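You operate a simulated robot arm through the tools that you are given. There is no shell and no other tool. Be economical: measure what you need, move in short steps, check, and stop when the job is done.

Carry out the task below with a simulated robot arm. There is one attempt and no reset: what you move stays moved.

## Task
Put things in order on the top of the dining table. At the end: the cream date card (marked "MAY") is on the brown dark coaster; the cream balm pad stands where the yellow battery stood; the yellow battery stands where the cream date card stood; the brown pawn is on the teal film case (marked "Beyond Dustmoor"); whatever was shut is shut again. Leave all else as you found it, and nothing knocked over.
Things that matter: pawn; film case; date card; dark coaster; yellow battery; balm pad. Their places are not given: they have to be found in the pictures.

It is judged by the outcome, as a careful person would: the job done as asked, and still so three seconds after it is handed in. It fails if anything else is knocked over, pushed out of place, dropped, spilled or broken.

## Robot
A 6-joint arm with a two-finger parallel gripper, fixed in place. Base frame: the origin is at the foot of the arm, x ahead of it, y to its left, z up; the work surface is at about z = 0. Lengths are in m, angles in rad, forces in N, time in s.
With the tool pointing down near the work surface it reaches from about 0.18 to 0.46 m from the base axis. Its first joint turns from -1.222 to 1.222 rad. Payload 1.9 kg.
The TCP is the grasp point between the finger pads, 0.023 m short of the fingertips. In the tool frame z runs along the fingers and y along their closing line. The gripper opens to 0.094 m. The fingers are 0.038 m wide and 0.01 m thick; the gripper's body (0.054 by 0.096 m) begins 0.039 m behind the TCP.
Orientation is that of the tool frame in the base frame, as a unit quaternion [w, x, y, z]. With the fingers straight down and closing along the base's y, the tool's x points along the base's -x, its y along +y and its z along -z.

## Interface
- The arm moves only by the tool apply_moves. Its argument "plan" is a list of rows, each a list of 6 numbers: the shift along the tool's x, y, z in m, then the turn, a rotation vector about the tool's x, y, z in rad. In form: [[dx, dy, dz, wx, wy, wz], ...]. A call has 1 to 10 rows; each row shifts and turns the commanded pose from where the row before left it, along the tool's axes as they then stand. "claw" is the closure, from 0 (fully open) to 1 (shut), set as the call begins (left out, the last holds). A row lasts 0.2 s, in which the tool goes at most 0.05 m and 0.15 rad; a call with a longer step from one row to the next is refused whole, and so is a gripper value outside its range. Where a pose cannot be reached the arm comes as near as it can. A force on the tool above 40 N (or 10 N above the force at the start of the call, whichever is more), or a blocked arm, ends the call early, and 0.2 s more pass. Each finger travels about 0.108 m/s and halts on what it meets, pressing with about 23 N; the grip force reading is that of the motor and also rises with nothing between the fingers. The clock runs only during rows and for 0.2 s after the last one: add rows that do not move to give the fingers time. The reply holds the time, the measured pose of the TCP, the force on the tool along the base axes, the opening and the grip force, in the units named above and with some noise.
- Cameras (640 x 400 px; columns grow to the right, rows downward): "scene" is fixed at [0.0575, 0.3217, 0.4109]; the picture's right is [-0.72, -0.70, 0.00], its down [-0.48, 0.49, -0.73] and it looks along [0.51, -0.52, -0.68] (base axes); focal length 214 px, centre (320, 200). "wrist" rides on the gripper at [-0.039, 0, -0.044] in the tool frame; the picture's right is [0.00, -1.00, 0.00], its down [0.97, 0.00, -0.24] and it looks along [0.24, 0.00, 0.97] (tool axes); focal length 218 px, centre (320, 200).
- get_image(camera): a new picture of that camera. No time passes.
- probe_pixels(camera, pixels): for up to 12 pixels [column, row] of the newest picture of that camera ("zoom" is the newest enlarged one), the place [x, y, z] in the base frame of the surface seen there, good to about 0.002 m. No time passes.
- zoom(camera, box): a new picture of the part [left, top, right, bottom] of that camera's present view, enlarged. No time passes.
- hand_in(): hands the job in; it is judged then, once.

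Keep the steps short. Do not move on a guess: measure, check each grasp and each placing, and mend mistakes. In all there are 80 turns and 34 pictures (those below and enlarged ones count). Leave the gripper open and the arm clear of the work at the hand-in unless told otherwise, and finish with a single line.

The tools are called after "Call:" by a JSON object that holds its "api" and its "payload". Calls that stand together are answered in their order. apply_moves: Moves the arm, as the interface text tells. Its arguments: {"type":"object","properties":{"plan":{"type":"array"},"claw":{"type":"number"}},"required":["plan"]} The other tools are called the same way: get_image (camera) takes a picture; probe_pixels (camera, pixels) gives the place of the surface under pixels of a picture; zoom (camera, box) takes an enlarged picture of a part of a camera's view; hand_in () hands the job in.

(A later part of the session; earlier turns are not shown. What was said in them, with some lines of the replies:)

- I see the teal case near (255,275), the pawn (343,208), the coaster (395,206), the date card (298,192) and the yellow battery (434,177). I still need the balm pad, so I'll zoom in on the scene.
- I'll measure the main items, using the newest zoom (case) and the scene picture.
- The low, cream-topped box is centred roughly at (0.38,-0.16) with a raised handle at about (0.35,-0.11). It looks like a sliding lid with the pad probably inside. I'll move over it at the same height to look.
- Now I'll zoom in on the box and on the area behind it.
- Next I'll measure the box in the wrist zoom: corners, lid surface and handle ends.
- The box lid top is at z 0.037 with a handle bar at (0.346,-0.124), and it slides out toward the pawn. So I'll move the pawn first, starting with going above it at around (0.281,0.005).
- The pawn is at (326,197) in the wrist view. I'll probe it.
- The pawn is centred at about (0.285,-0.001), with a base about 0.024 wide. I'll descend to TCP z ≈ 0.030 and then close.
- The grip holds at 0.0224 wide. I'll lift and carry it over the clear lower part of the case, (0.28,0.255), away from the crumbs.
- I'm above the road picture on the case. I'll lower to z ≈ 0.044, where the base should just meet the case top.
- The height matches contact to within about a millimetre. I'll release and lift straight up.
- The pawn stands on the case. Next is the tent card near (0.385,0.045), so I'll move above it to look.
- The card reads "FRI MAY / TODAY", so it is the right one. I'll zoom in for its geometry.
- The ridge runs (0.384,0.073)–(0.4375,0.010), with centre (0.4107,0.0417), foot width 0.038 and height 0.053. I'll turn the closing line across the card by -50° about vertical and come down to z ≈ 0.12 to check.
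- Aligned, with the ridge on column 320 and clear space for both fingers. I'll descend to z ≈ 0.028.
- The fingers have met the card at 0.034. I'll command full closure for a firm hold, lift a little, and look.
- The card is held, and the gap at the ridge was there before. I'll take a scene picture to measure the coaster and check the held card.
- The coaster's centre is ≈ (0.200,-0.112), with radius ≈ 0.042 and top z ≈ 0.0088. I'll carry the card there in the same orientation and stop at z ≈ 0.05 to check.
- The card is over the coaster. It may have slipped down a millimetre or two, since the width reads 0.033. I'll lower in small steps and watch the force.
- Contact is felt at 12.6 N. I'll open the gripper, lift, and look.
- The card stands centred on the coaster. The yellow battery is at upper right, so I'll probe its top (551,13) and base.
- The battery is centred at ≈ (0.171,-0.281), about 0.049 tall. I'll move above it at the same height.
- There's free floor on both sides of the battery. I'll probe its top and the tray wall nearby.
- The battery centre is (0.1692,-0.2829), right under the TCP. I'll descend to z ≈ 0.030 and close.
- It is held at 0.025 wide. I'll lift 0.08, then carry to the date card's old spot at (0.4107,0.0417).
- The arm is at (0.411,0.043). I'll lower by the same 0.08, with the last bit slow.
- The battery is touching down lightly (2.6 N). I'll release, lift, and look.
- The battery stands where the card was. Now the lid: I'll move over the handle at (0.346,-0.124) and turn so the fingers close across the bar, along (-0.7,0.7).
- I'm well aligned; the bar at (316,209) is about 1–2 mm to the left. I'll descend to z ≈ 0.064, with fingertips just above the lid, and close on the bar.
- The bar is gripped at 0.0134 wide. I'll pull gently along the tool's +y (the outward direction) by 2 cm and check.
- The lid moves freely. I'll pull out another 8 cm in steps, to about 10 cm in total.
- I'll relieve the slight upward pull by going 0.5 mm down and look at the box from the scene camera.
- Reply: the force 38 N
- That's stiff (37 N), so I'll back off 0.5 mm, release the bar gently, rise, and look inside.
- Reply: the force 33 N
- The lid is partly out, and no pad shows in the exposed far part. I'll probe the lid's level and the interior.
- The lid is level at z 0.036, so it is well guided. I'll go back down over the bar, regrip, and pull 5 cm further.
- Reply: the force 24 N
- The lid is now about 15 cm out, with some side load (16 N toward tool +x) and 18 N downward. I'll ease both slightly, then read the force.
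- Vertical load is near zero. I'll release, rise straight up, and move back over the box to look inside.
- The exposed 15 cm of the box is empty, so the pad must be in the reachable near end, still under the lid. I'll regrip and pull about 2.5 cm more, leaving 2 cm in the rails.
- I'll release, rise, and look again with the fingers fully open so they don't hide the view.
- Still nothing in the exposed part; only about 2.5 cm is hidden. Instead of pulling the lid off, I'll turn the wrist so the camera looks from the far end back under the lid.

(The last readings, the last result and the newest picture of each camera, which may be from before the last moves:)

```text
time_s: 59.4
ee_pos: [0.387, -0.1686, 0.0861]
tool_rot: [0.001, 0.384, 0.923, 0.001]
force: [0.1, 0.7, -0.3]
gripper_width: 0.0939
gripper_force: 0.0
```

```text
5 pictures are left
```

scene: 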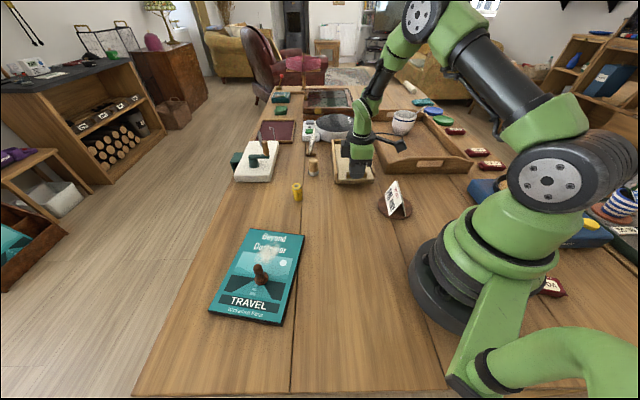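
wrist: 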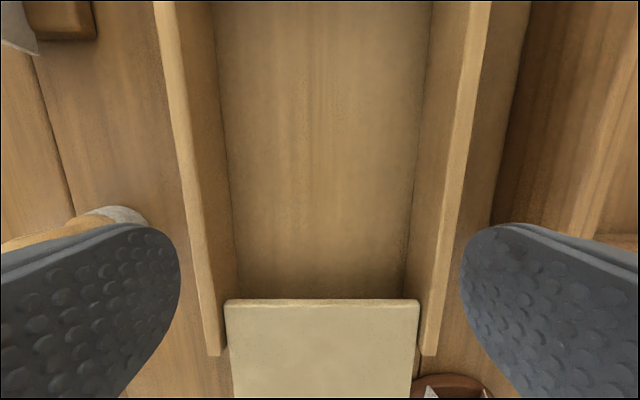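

The near end is empty too, so the box holds no pad and I'll shut it again. The balm pad is most likely the wooden-knobbed applicator at (312,168). I'll rise, turn back, and go above the bar.

Call:
{"api": "apply_moves", "payload": {"plan": [[0, 0, -0.034, 0, 0, 0], [0, 0, -0.034, 0, 0, 0], [0, 0, 0, 0, 0, -0.1428], [0, 0, 0, 0, 0, -0.1428], [0, 0, 0, 0, 0, -0.1428], [0, 0, 0, 0, 0, -0.1428], [0, 0, 0, 0, 0, -0.1428], [0, 0, 0, 0, 0, -0.1428], [0, 0, 0, 0, 0, -0.1428], [0, 0, 0, 0, 0, -0.1428]], "claw": 0.5}}

Call:
{"api": "apply_moves", "payload": {"plan": [[0, 0, 0, 0, 0, -0.1428], [0, 0, 0, 0, 0, -0.1428], [0, 0, 0, 0, 0, -0.1428], [0, 0.0395, 0, 0, 0, 0], [0, 0.0395, 0, 0, 0, 0], [0, 0.0395, 0, 0, 0, 0], [0, 0.0395, 0, 0, 0, 0], [0, 0.0395, 0, 0, 0, 0], [0, 0.0385, 0, 0, 0, 0], [0, 0, 0, 0, 0, 0]]}}

```text
time_s: 61.6
ee_pos: [0.3877, -0.1686, 0.1537]
tool_rot: [0.0, -0.179, 0.984, 0.001]
force: [0.2, 0.2, -0.1]
gripper_width: 0.0471
gripper_force: 0.0
```

```text
time_s: 63.8
ee_pos: [0.2213, 0.0003, 0.1547]
tool_rot: [0.0, -0.382, 0.924, 0.0]
force: [0.2, 0.6, 0.9]
gripper_width: 0.0468
gripper_force: 0.0
```

I'm right over the bar's grip position. I'll descend 0.09, grip, and start pushing the lid back in.

Call:
{"api": "apply_moves", "payload": {"plan": [[0, 0, 0.04, 0, 0, 0], [0, 0, 0.03, 0, 0, 0], [0, 0, 0.02, 0, 0, 0], [0, 0, 0, 0, 0, 0]]}}

Call:
{"api": "apply_moves", "payload": {"plan": [[0, 0, 0, 0, 0, 0], [0, 0, 0, 0, 0, 0], [0, 0, 0, 0, 0, 0]], "claw": 1}}

Call:
{"api": "apply_moves", "payload": {"plan": [[0, -0.008, 0, 0, 0, 0], [0, -0.012, 0, 0, 0, 0], [0, -0.015, 0, 0, 0, 0], [0, -0.015, 0, 0, 0, 0], [0, 0, 0, 0, 0, 0]]}}

```text
time_s: 64.8
ee_pos: [0.2209, -0.0005, 0.0635]
tool_rot: [0.001, -0.382, 0.924, 0.0]
force: [-0.2, 0.0, -0.3]
gripper_width: 0.0471
gripper_force: 0.1
```

```text
time_s: 65.6
ee_pos: [0.2221, -0.0001, 0.0643]
tool_rot: [0.001, -0.382, 0.924, 0.0]
force: [2.1, 1.7, -12.0]
gripper_width: 0.0135
gripper_force: 44.7
```

```text
time_s: 66.8
ee_pos: [0.2572, -0.0361, 0.0648]
tool_rot: [0.0, -0.382, 0.924, 0.001]
force: [-3.5, -5.0, -17.3]
gripper_width: 0.0134
gripper_force: 45.0
```

The lid slides in smoothly. I'll ease down 0.3 mm and push on another 11 cm.

Call:
{"api": "apply_moves", "payload": {"plan": [[0, -0.015, 0.0003, 0, 0, 0], [0, -0.016, 0, 0, 0, 0], [0, -0.016, 0, 0, 0, 0], [0, -0.016, 0, 0, 0, 0], [0, -0.016, 0, 0, 0, 0], [0, -0.016, 0, 0, 0, 0], [0, -0.015, 0, 0, 0, 0], [0, 0, 0, 0, 0, 0]]}}

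```text
time_s: 68.6
ee_pos: [0.3347, -0.1153, 0.0646]
tool_rot: [0.001, -0.383, 0.924, -0.001]
force: [-12.5, -13.3, 12.5]
gripper_width: 0.0135
gripper_force: 44.8
```

About 12 mm is left. I'll ease the side load with +x 1 mm and push the rest in small steps.

Call:
{"api": "apply_moves", "payload": {"plan": [[0.001, -0.004, 0, 0, 0, 0], [0, -0.004, 0, 0, 0, 0], [0, -0.003, 0, 0, 0, 0], [0, 0, 0, 0, 0, 0]]}}

Call:
{"api": "apply_moves", "payload": {"plan": [[0, -0.001, 0, 0, 0, 0], [0, -0.001, 0, 0, 0, 0], [0, 0, 0, 0, 0, 0]]}}

```text
time_s: 69.6
ee_pos: [0.3424, -0.1217, 0.0639]
tool_rot: [0.002, -0.383, 0.924, 0.0]
force: [9.2, 8.3, 1.1]
gripper_width: 0.0133
gripper_force: 45.2
```

```text
time_s: 70.4
ee_pos: [0.3439, -0.1222, 0.0646]
tool_rot: [0.001, -0.382, 0.924, 0.001]
force: [14.8, 17.7, -2.2]
gripper_width: 0.0133
gripper_force: 45.1
```

Axial force is still small (2 N). I'll ease the side load and nudge another millimetre or two until it seats.

Call:
{"api": "apply_moves", "payload": {"plan": [[-0.0008, 0, 0, 0, 0, 0], [0, -0.001, 0, 0, 0, 0], [0, 0, 0, 0, 0, 0]]}}

Call:
{"api": "apply_moves", "payload": {"plan": [[0, -0.001, 0, 0, 0, 0], [0, 0, 0, 0, 0, 0]]}}

```text
time_s: 71.2
ee_pos: [0.3442, -0.1228, 0.0653]
tool_rot: [-0.001, -0.382, 0.924, 0.002]
force: [-2.3, 19.4, 12.5]
gripper_width: 0.0134
gripper_force: 45.0
```

```text
time_s: 71.8
ee_pos: [0.3429, -0.1248, 0.064]
tool_rot: [-0.002, -0.382, 0.924, 0.003]
force: [-8.6, 5.0, 9.4]
gripper_width: 0.0136
gripper_force: 45.0
stopped in row 2: the force on the tool passed its limit (the readings are from after the stop); the commanded pose is now the measured one
```

The lid has met its stop (the force limit was passed at the seat). I'll release, rise 0.10, and take a picture showing both the lid and the knobbed applicator.

Call:
{"api": "apply_moves", "payload": {"plan": [[0, 0, 0, 0, 0, 0], [0, 0, 0, 0, 0, 0], [0, 0, 0, 0, 0, 0], [0, 0, -0.02, 0, 0, 0], [0, 0, -0.04, 0, 0, 0], [-0.02, 0, -0.04, 0, 0, 0], [-0.03, 0, 0, 0, 0, 0], [0, 0, 0, 0, 0, 0]], "claw": 0}}

Call:
{"api": "get_image", "payload": {"camera": "wrist"}}

```text
time_s: 73.6
ee_pos: [0.3811, -0.0888, 0.1647]
tool_rot: [-0.002, -0.382, 0.924, 0.001]
force: [0.7, -0.4, 0.2]
gripper_width: 0.0938
gripper_force: 0.0
```

```text
4 pictures are left
```

wrist: 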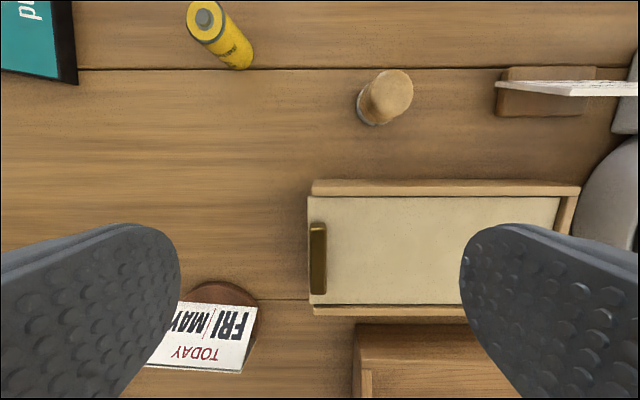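

The lid is shut, matching the initial view. Now I'll probe the applicator at (385,95) in this view.

Call:
{"api": "probe_pixels", "payload": {"camera": "wrist", "pixels": [[390, 92], [398, 78], [375, 100], [365, 115], [374, 122], [362, 105], [410, 95], [390, 72], [500, 110], [545, 88], [240, 62], [370, 110]]}}

Call:
{"api": "zoom", "payload": {"camera": "scene", "box": [270, 90, 430, 190]}}

```text
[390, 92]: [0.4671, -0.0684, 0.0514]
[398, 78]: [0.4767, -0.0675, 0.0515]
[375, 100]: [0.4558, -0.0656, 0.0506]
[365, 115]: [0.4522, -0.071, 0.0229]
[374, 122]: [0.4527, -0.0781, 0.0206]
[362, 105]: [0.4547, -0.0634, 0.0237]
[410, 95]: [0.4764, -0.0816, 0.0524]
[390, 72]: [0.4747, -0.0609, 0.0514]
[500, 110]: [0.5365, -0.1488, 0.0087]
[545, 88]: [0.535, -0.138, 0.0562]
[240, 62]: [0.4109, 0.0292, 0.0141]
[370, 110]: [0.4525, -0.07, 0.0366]
```

```text
4.00 times, centred on (350, 140) of scene
```

zoom: 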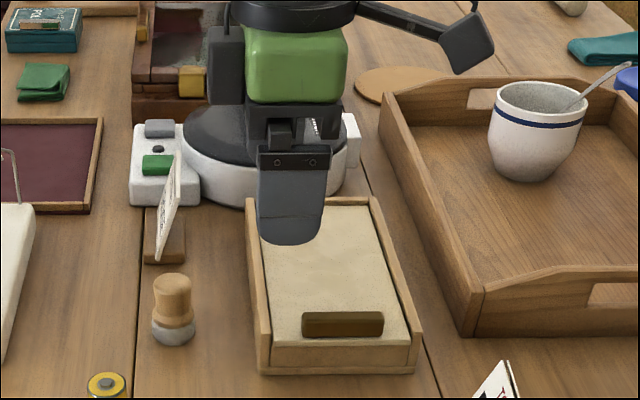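

The applicator (wood knob on a pale felt pad) has its axis at ≈ (0.467,-0.070), is 0.052 tall and about 0.03 wide. I'll move above it with the closing line tangential and the fingers part-open.

Call:
{"api": "apply_moves", "payload": {"plan": [[-0.0357, -0.0216, 0, 0, 0, 0], [-0.0357, -0.0215, 0, 0, 0, 0], [0, 0, 0.006, 0, 0, 0.1334], [0, 0, 0.006, 0, 0, 0.1334], [0, 0, 0.006, 0, 0, 0.1334], [0, 0, 0.006, 0, 0, 0.1334], [0, 0, 0.006, 0, 0, 0.1334], [0, 0, 0.006, 0, 0, 0.1334], [0, 0, 0.006, 0, 0, 0.1334], [0, 0, 0, 0, 0, 0]], "claw": 0.25}}

Call:
{"api": "get_image", "payload": {"camera": "wrist"}}

```text
time_s: 75.8
ee_pos: [0.4554, -0.0659, 0.1221]
tool_rot: [-0.004, 0.076, 0.997, 0.002]
force: [-0.6, 0.5, -0.8]
gripper_width: 0.0704
gripper_force: 0.1
out of reach, approached as far as the arm can: row 2
```

```text
2 pictures are left
```

wrist: 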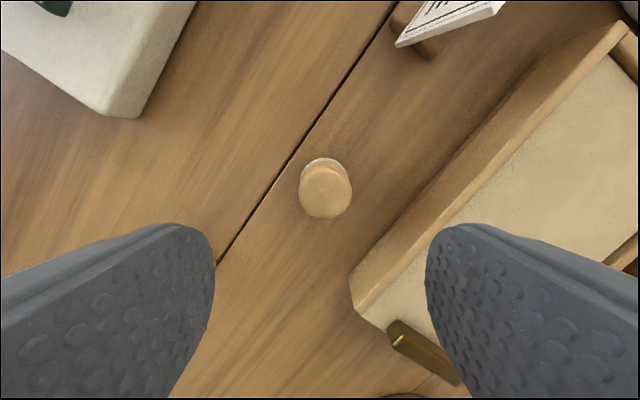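

I'll probe the knob and pad edges in this closer view.

Call:
{"api": "probe_pixels", "payload": {"camera": "wrist", "pixels": [[326, 195], [302, 195], [350, 190], [326, 215], [326, 170], [324, 160], [304, 178], [347, 175], [358, 300], [300, 180]]}}

```text
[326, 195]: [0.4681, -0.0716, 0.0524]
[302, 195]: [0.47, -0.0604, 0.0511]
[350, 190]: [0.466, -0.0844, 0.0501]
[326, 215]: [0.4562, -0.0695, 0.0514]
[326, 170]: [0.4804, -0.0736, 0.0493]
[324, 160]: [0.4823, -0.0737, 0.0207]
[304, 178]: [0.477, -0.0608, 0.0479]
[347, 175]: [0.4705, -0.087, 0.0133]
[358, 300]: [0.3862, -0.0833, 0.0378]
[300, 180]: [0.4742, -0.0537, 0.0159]
```

The axis is at (0.4683,-0.0715). The arm is reach-limited at this height, 13 mm short. I'll shift sideways by -3.6 mm, come down to z ≈ 0.07, and see if the reach grows.

Call:
{"api": "apply_moves", "payload": {"plan": [[0, -0.0036, 0.02, 0, 0, 0], [-0.004, 0, 0.032, 0, 0, 0], [-0.004, 0, 0, 0, 0, 0], [0, 0, 0, 0, 0, 0]]}}

```text
time_s: 76.8
ee_pos: [0.4542, -0.069, 0.0701]
tool_rot: [-0.003, 0.075, 0.997, 0.002]
force: [-0.2, 0.4, 0.0]
gripper_width: 0.0706
gripper_force: 0.1
out of reach, approached as far as the arm can: row 3
```

It's still about 14 mm short. I'll tilt the fingers 0.1 rad outward in the radial plane (the closing direction is unaffected) to gain reach, then move out 8 mm.

Call:
{"api": "apply_moves", "payload": {"plan": [[0, 0, 0, 0, -0.1, 0], [0, 0, 0, 0, 0, 0], [-0.004, 0, 0, 0, 0, 0], [-0.004, 0, 0, 0, 0, 0], [0, 0, 0, 0, 0, 0]]}}

```text
time_s: 78.0
ee_pos: [0.4717, -0.0711, 0.0687]
tool_rot: [0.048, 0.075, 0.996, -0.002]
force: [-0.4, 0.2, 0.3]
gripper_width: 0.0707
gripper_force: 0.0
out of reach, approached as far as the arm can: row 1, 4
```

Tilting gave plenty of reach, and the TCP is now 3 mm past the axis. I'll descend to z ≈ 0.030 while drawing back about 6 mm.

Call:
{"api": "apply_moves", "payload": {"plan": [[0.002, 0, 0.0127, 0, 0, 0], [0.002, 0, 0.0127, 0, 0, 0], [0.002, 0, 0.0127, 0, 0, 0], [0, 0, 0, 0, 0, 0]]}}

```text
time_s: 79.0
ee_pos: [0.4647, -0.0694, 0.03]
tool_rot: [0.047, 0.075, 0.996, -0.002]
force: [0.2, 0.1, -0.3]
gripper_width: 0.0703
gripper_force: 0.1
```

The position is good, 4 mm short radially and 1.5 mm lateral. I'll close.

Call:
{"api": "apply_moves", "payload": {"plan": [[0, -0.001, 0, 0, 0, 0], [0, 0, 0, 0, 0, 0], [0, 0, 0, 0, 0, 0], [0, 0, 0, 0, 0, 0]], "claw": 1}}

```text
time_s: 80.0
ee_pos: [0.4664, -0.071, 0.0321]
tool_rot: [0.047, 0.075, 0.996, -0.002]
force: [-0.1, -0.1, 0.0]
gripper_width: 0.0333
gripper_force: 23.0
```

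It is held at 0.033 wide. I'll lift straight up 3 cm, then up and inward, then turn about the vertical to the heading I used at the battery's old spot, keeping the tilt so it stays upright.

Call:
{"api": "apply_moves", "payload": {"plan": [[-0.001, 0, -0.00995, 0, 0, 0], [-0.002, 0, -0.0199, 0, 0, 0], [0.0264, 0, -0.0378, 0, 0, 0], [0, 0, 0, 0.01437, 0, 0.1433], [0, 0, 0, 0.01437, 0, 0.1433], [0, 0, 0, 0.01437, 0, 0.1433], [0, 0, 0, 0.01437, 0, 0.1433], [0, 0, 0, 0.01437, 0, 0.1433], [0, 0, 0, 0, 0, 0]]}}

```text
time_s: 82.0
ee_pos: [0.4677, -0.0721, 0.0857]
tool_rot: [0.043, 0.422, 0.905, -0.019]
force: [-0.1, -0.5, -0.1]
gripper_width: 0.033
gripper_force: 23.4
out of reach, approached as far as the arm can: row 3
```

It's upright and held at (0.468,-0.072,0.086). Now I'll carry it toward the battery's old spot, rising 4 cm early on.

Call:
{"api": "apply_moves", "payload": {"plan": [[0.0037, -0.0405, -0.0004, 0, 0, 0], [0.0024, -0.0405, -0.0137, 0, 0, 0], [0.0024, -0.0405, -0.0137, 0, 0, 0], [0.0024, -0.0405, -0.0137, 0, 0, 0], [0.0037, -0.0405, -0.0004, 0, 0, 0], [0.0037, -0.0405, -0.0004, 0, 0, 0], [0, 0, 0, 0, 0, 0]]}}

```text
time_s: 83.6
ee_pos: [0.2675, -0.2121, 0.1265]
tool_rot: [0.042, 0.421, 0.906, -0.022]
force: [0.4, 0.2, 0.1]
gripper_width: 0.0333
gripper_force: 23.0
```

On track. Here is the remaining 12 cm sideways.

Call:
{"api": "apply_moves", "payload": {"plan": [[0.0039, -0.0403, -0.0004, 0, 0, 0], [0.0039, -0.0403, -0.0004, 0, 0, 0], [0.0039, -0.0403, -0.0004, 0, 0, 0], [0, 0, 0, 0, 0, 0]]}}

```text
time_s: 84.6
ee_pos: [0.1694, -0.2799, 0.1254]
tool_rot: [0.043, 0.421, 0.906, -0.021]
force: [1.2, 0.2, -0.4]
gripper_width: 0.0332
gripper_force: 23.8
```

I'm positioned within 2 mm. I'll lower vertically to z ≈ 0.035, about 4 mm above contact.

Call:
{"api": "apply_moves", "payload": {"plan": [[0.003, -0.001, 0.03, 0, 0, 0], [0.003, 0, 0.03, 0, 0, 0], [0.003, 0, 0.03, 0, 0, 0], [0, 0, 0, 0, 0, 0]]}}

Call:
{"api": "apply_moves", "payload": {"plan": [[0.0002, 0, 0.002, 0, 0, 0], [0, 0, 0, 0, 0, 0]]}}

Call:
{"api": "apply_moves", "payload": {"plan": [[0.0001, 0, 0.0015, 0, 0, 0], [0, 0, 0, 0, 0, 0]]}}

```text
time_s: 85.6
ee_pos: [0.1691, -0.2817, 0.0359]
tool_rot: [0.043, 0.421, 0.906, -0.021]
force: [0.1, 0.2, -0.3]
gripper_width: 0.0332
gripper_force: 22.9
```

```text
time_s: 86.2
ee_pos: [0.1687, -0.2818, 0.0333]
tool_rot: [0.042, 0.42, 0.906, -0.021]
force: [0.1, -0.6, -1.1]
gripper_width: 0.0333
gripper_force: 22.9
```

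```text
time_s: 86.8
ee_pos: [0.1677, -0.2818, 0.0311]
tool_rot: [0.043, 0.422, 0.906, -0.02]
force: [-0.4, -0.5, 0.3]
gripper_width: 0.0334
gripper_force: 22.7
```

No contact yet. I'll lower in 1 mm steps.

Call:
{"api": "apply_moves", "payload": {"plan": [[0.0001, 0, 0.001, 0, 0, 0], [0, 0, 0, 0, 0, 0]]}}

Call:
{"api": "apply_moves", "payload": {"plan": [[0.0001, 0, 0.001, 0, 0, 0], [0, 0, 0, 0, 0, 0]]}}

```text
time_s: 87.4
ee_pos: [0.1677, -0.2808, 0.0307]
tool_rot: [0.042, 0.422, 0.906, -0.02]
force: [-0.6, -1.2, 3.1]
gripper_width: 0.0332
gripper_force: 23.1
```

```text
time_s: 88.0
ee_pos: [0.1678, -0.282, 0.0312]
tool_rot: [0.043, 0.421, 0.906, -0.021]
force: [1.8, 0.0, 15.7]
gripper_width: 0.0329
gripper_force: 23.5
```

Contact (16 N). I'll release and rise vertically, well clear, then look.

Call:
{"api": "apply_moves", "payload": {"plan": [[0, 0, 0, 0, 0, 0], [0, 0, 0, 0, 0, 0], [0, 0, 0, 0, 0, 0], [-0.002, 0, -0.0199, 0, 0, 0], [-0.004, 0, -0.0398, 0, 0, 0], [-0.004, 0, -0.0398, 0, 0, 0], [0, 0, 0, 0, 0, 0]], "claw": 0.2}}

Call:
{"api": "get_image", "payload": {"camera": "wrist"}}

```text
time_s: 89.6
ee_pos: [0.1683, -0.2825, 0.131]
tool_rot: [0.042, 0.42, 0.906, -0.02]
force: [-0.5, 1.0, 1.3]
gripper_width: 0.0751
gripper_force: 0.1
```

```text
1 pictures are left
```

wrist: 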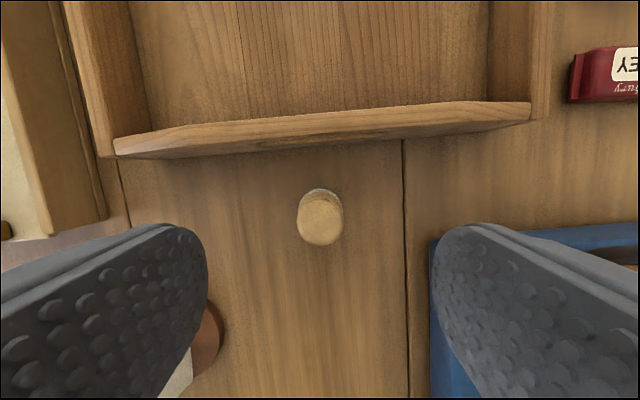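

Call:
{"api": "probe_pixels", "payload": {"camera": "wrist", "pixels": [[320, 218], [300, 218], [341, 218], [320, 240], [320, 197]]}}

```text
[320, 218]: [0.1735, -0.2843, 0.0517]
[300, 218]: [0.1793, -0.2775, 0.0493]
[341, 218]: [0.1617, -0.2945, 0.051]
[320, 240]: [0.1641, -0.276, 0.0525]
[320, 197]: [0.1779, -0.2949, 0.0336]
```

The applicator stands at (0.171,-0.285), within about 2 mm of the battery's spot. I'll raise the arm clear, open fully, and take the last scene picture.

Call:
{"api": "apply_moves", "payload": {"plan": [[-0.004, 0, -0.0398, 0, 0, 0], [-0.004, 0, -0.0398, 0, 0, 0], [0, 0.03, -0.03, 0, 0, 0], [0, 0.03, -0.02, 0, 0, 0], [0, 0, 0, 0, 0, 0]], "claw": 0}}

Call:
{"api": "get_image", "payload": {"camera": "scene"}}

```text
time_s: 90.8
ee_pos: [0.2115, -0.2386, 0.2614]
tool_rot: [0.042, 0.421, 0.906, -0.021]
force: [0.4, -0.4, 0.3]
gripper_width: 0.094
gripper_force: 0.0
```

```text
0 pictures are left
```

scene: 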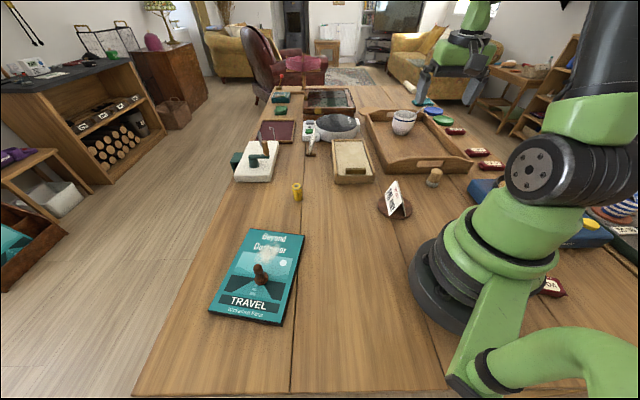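

The last picture shows the pawn on the case, the card on the coaster, the battery at the card's old place, the applicator at the battery's old place, and the lid shut. The arm is clear and the gripper open, so I'll hand in.

Call:
{"api": "hand_in", "payload": {}}

```text
The job is handed in.
```

All four items are placed and the box lid is shut again, but nothing was labelled as the balm pad: I took it to be the wood-knobbed applicator with the pale pad, after opening the box and finding it empty.
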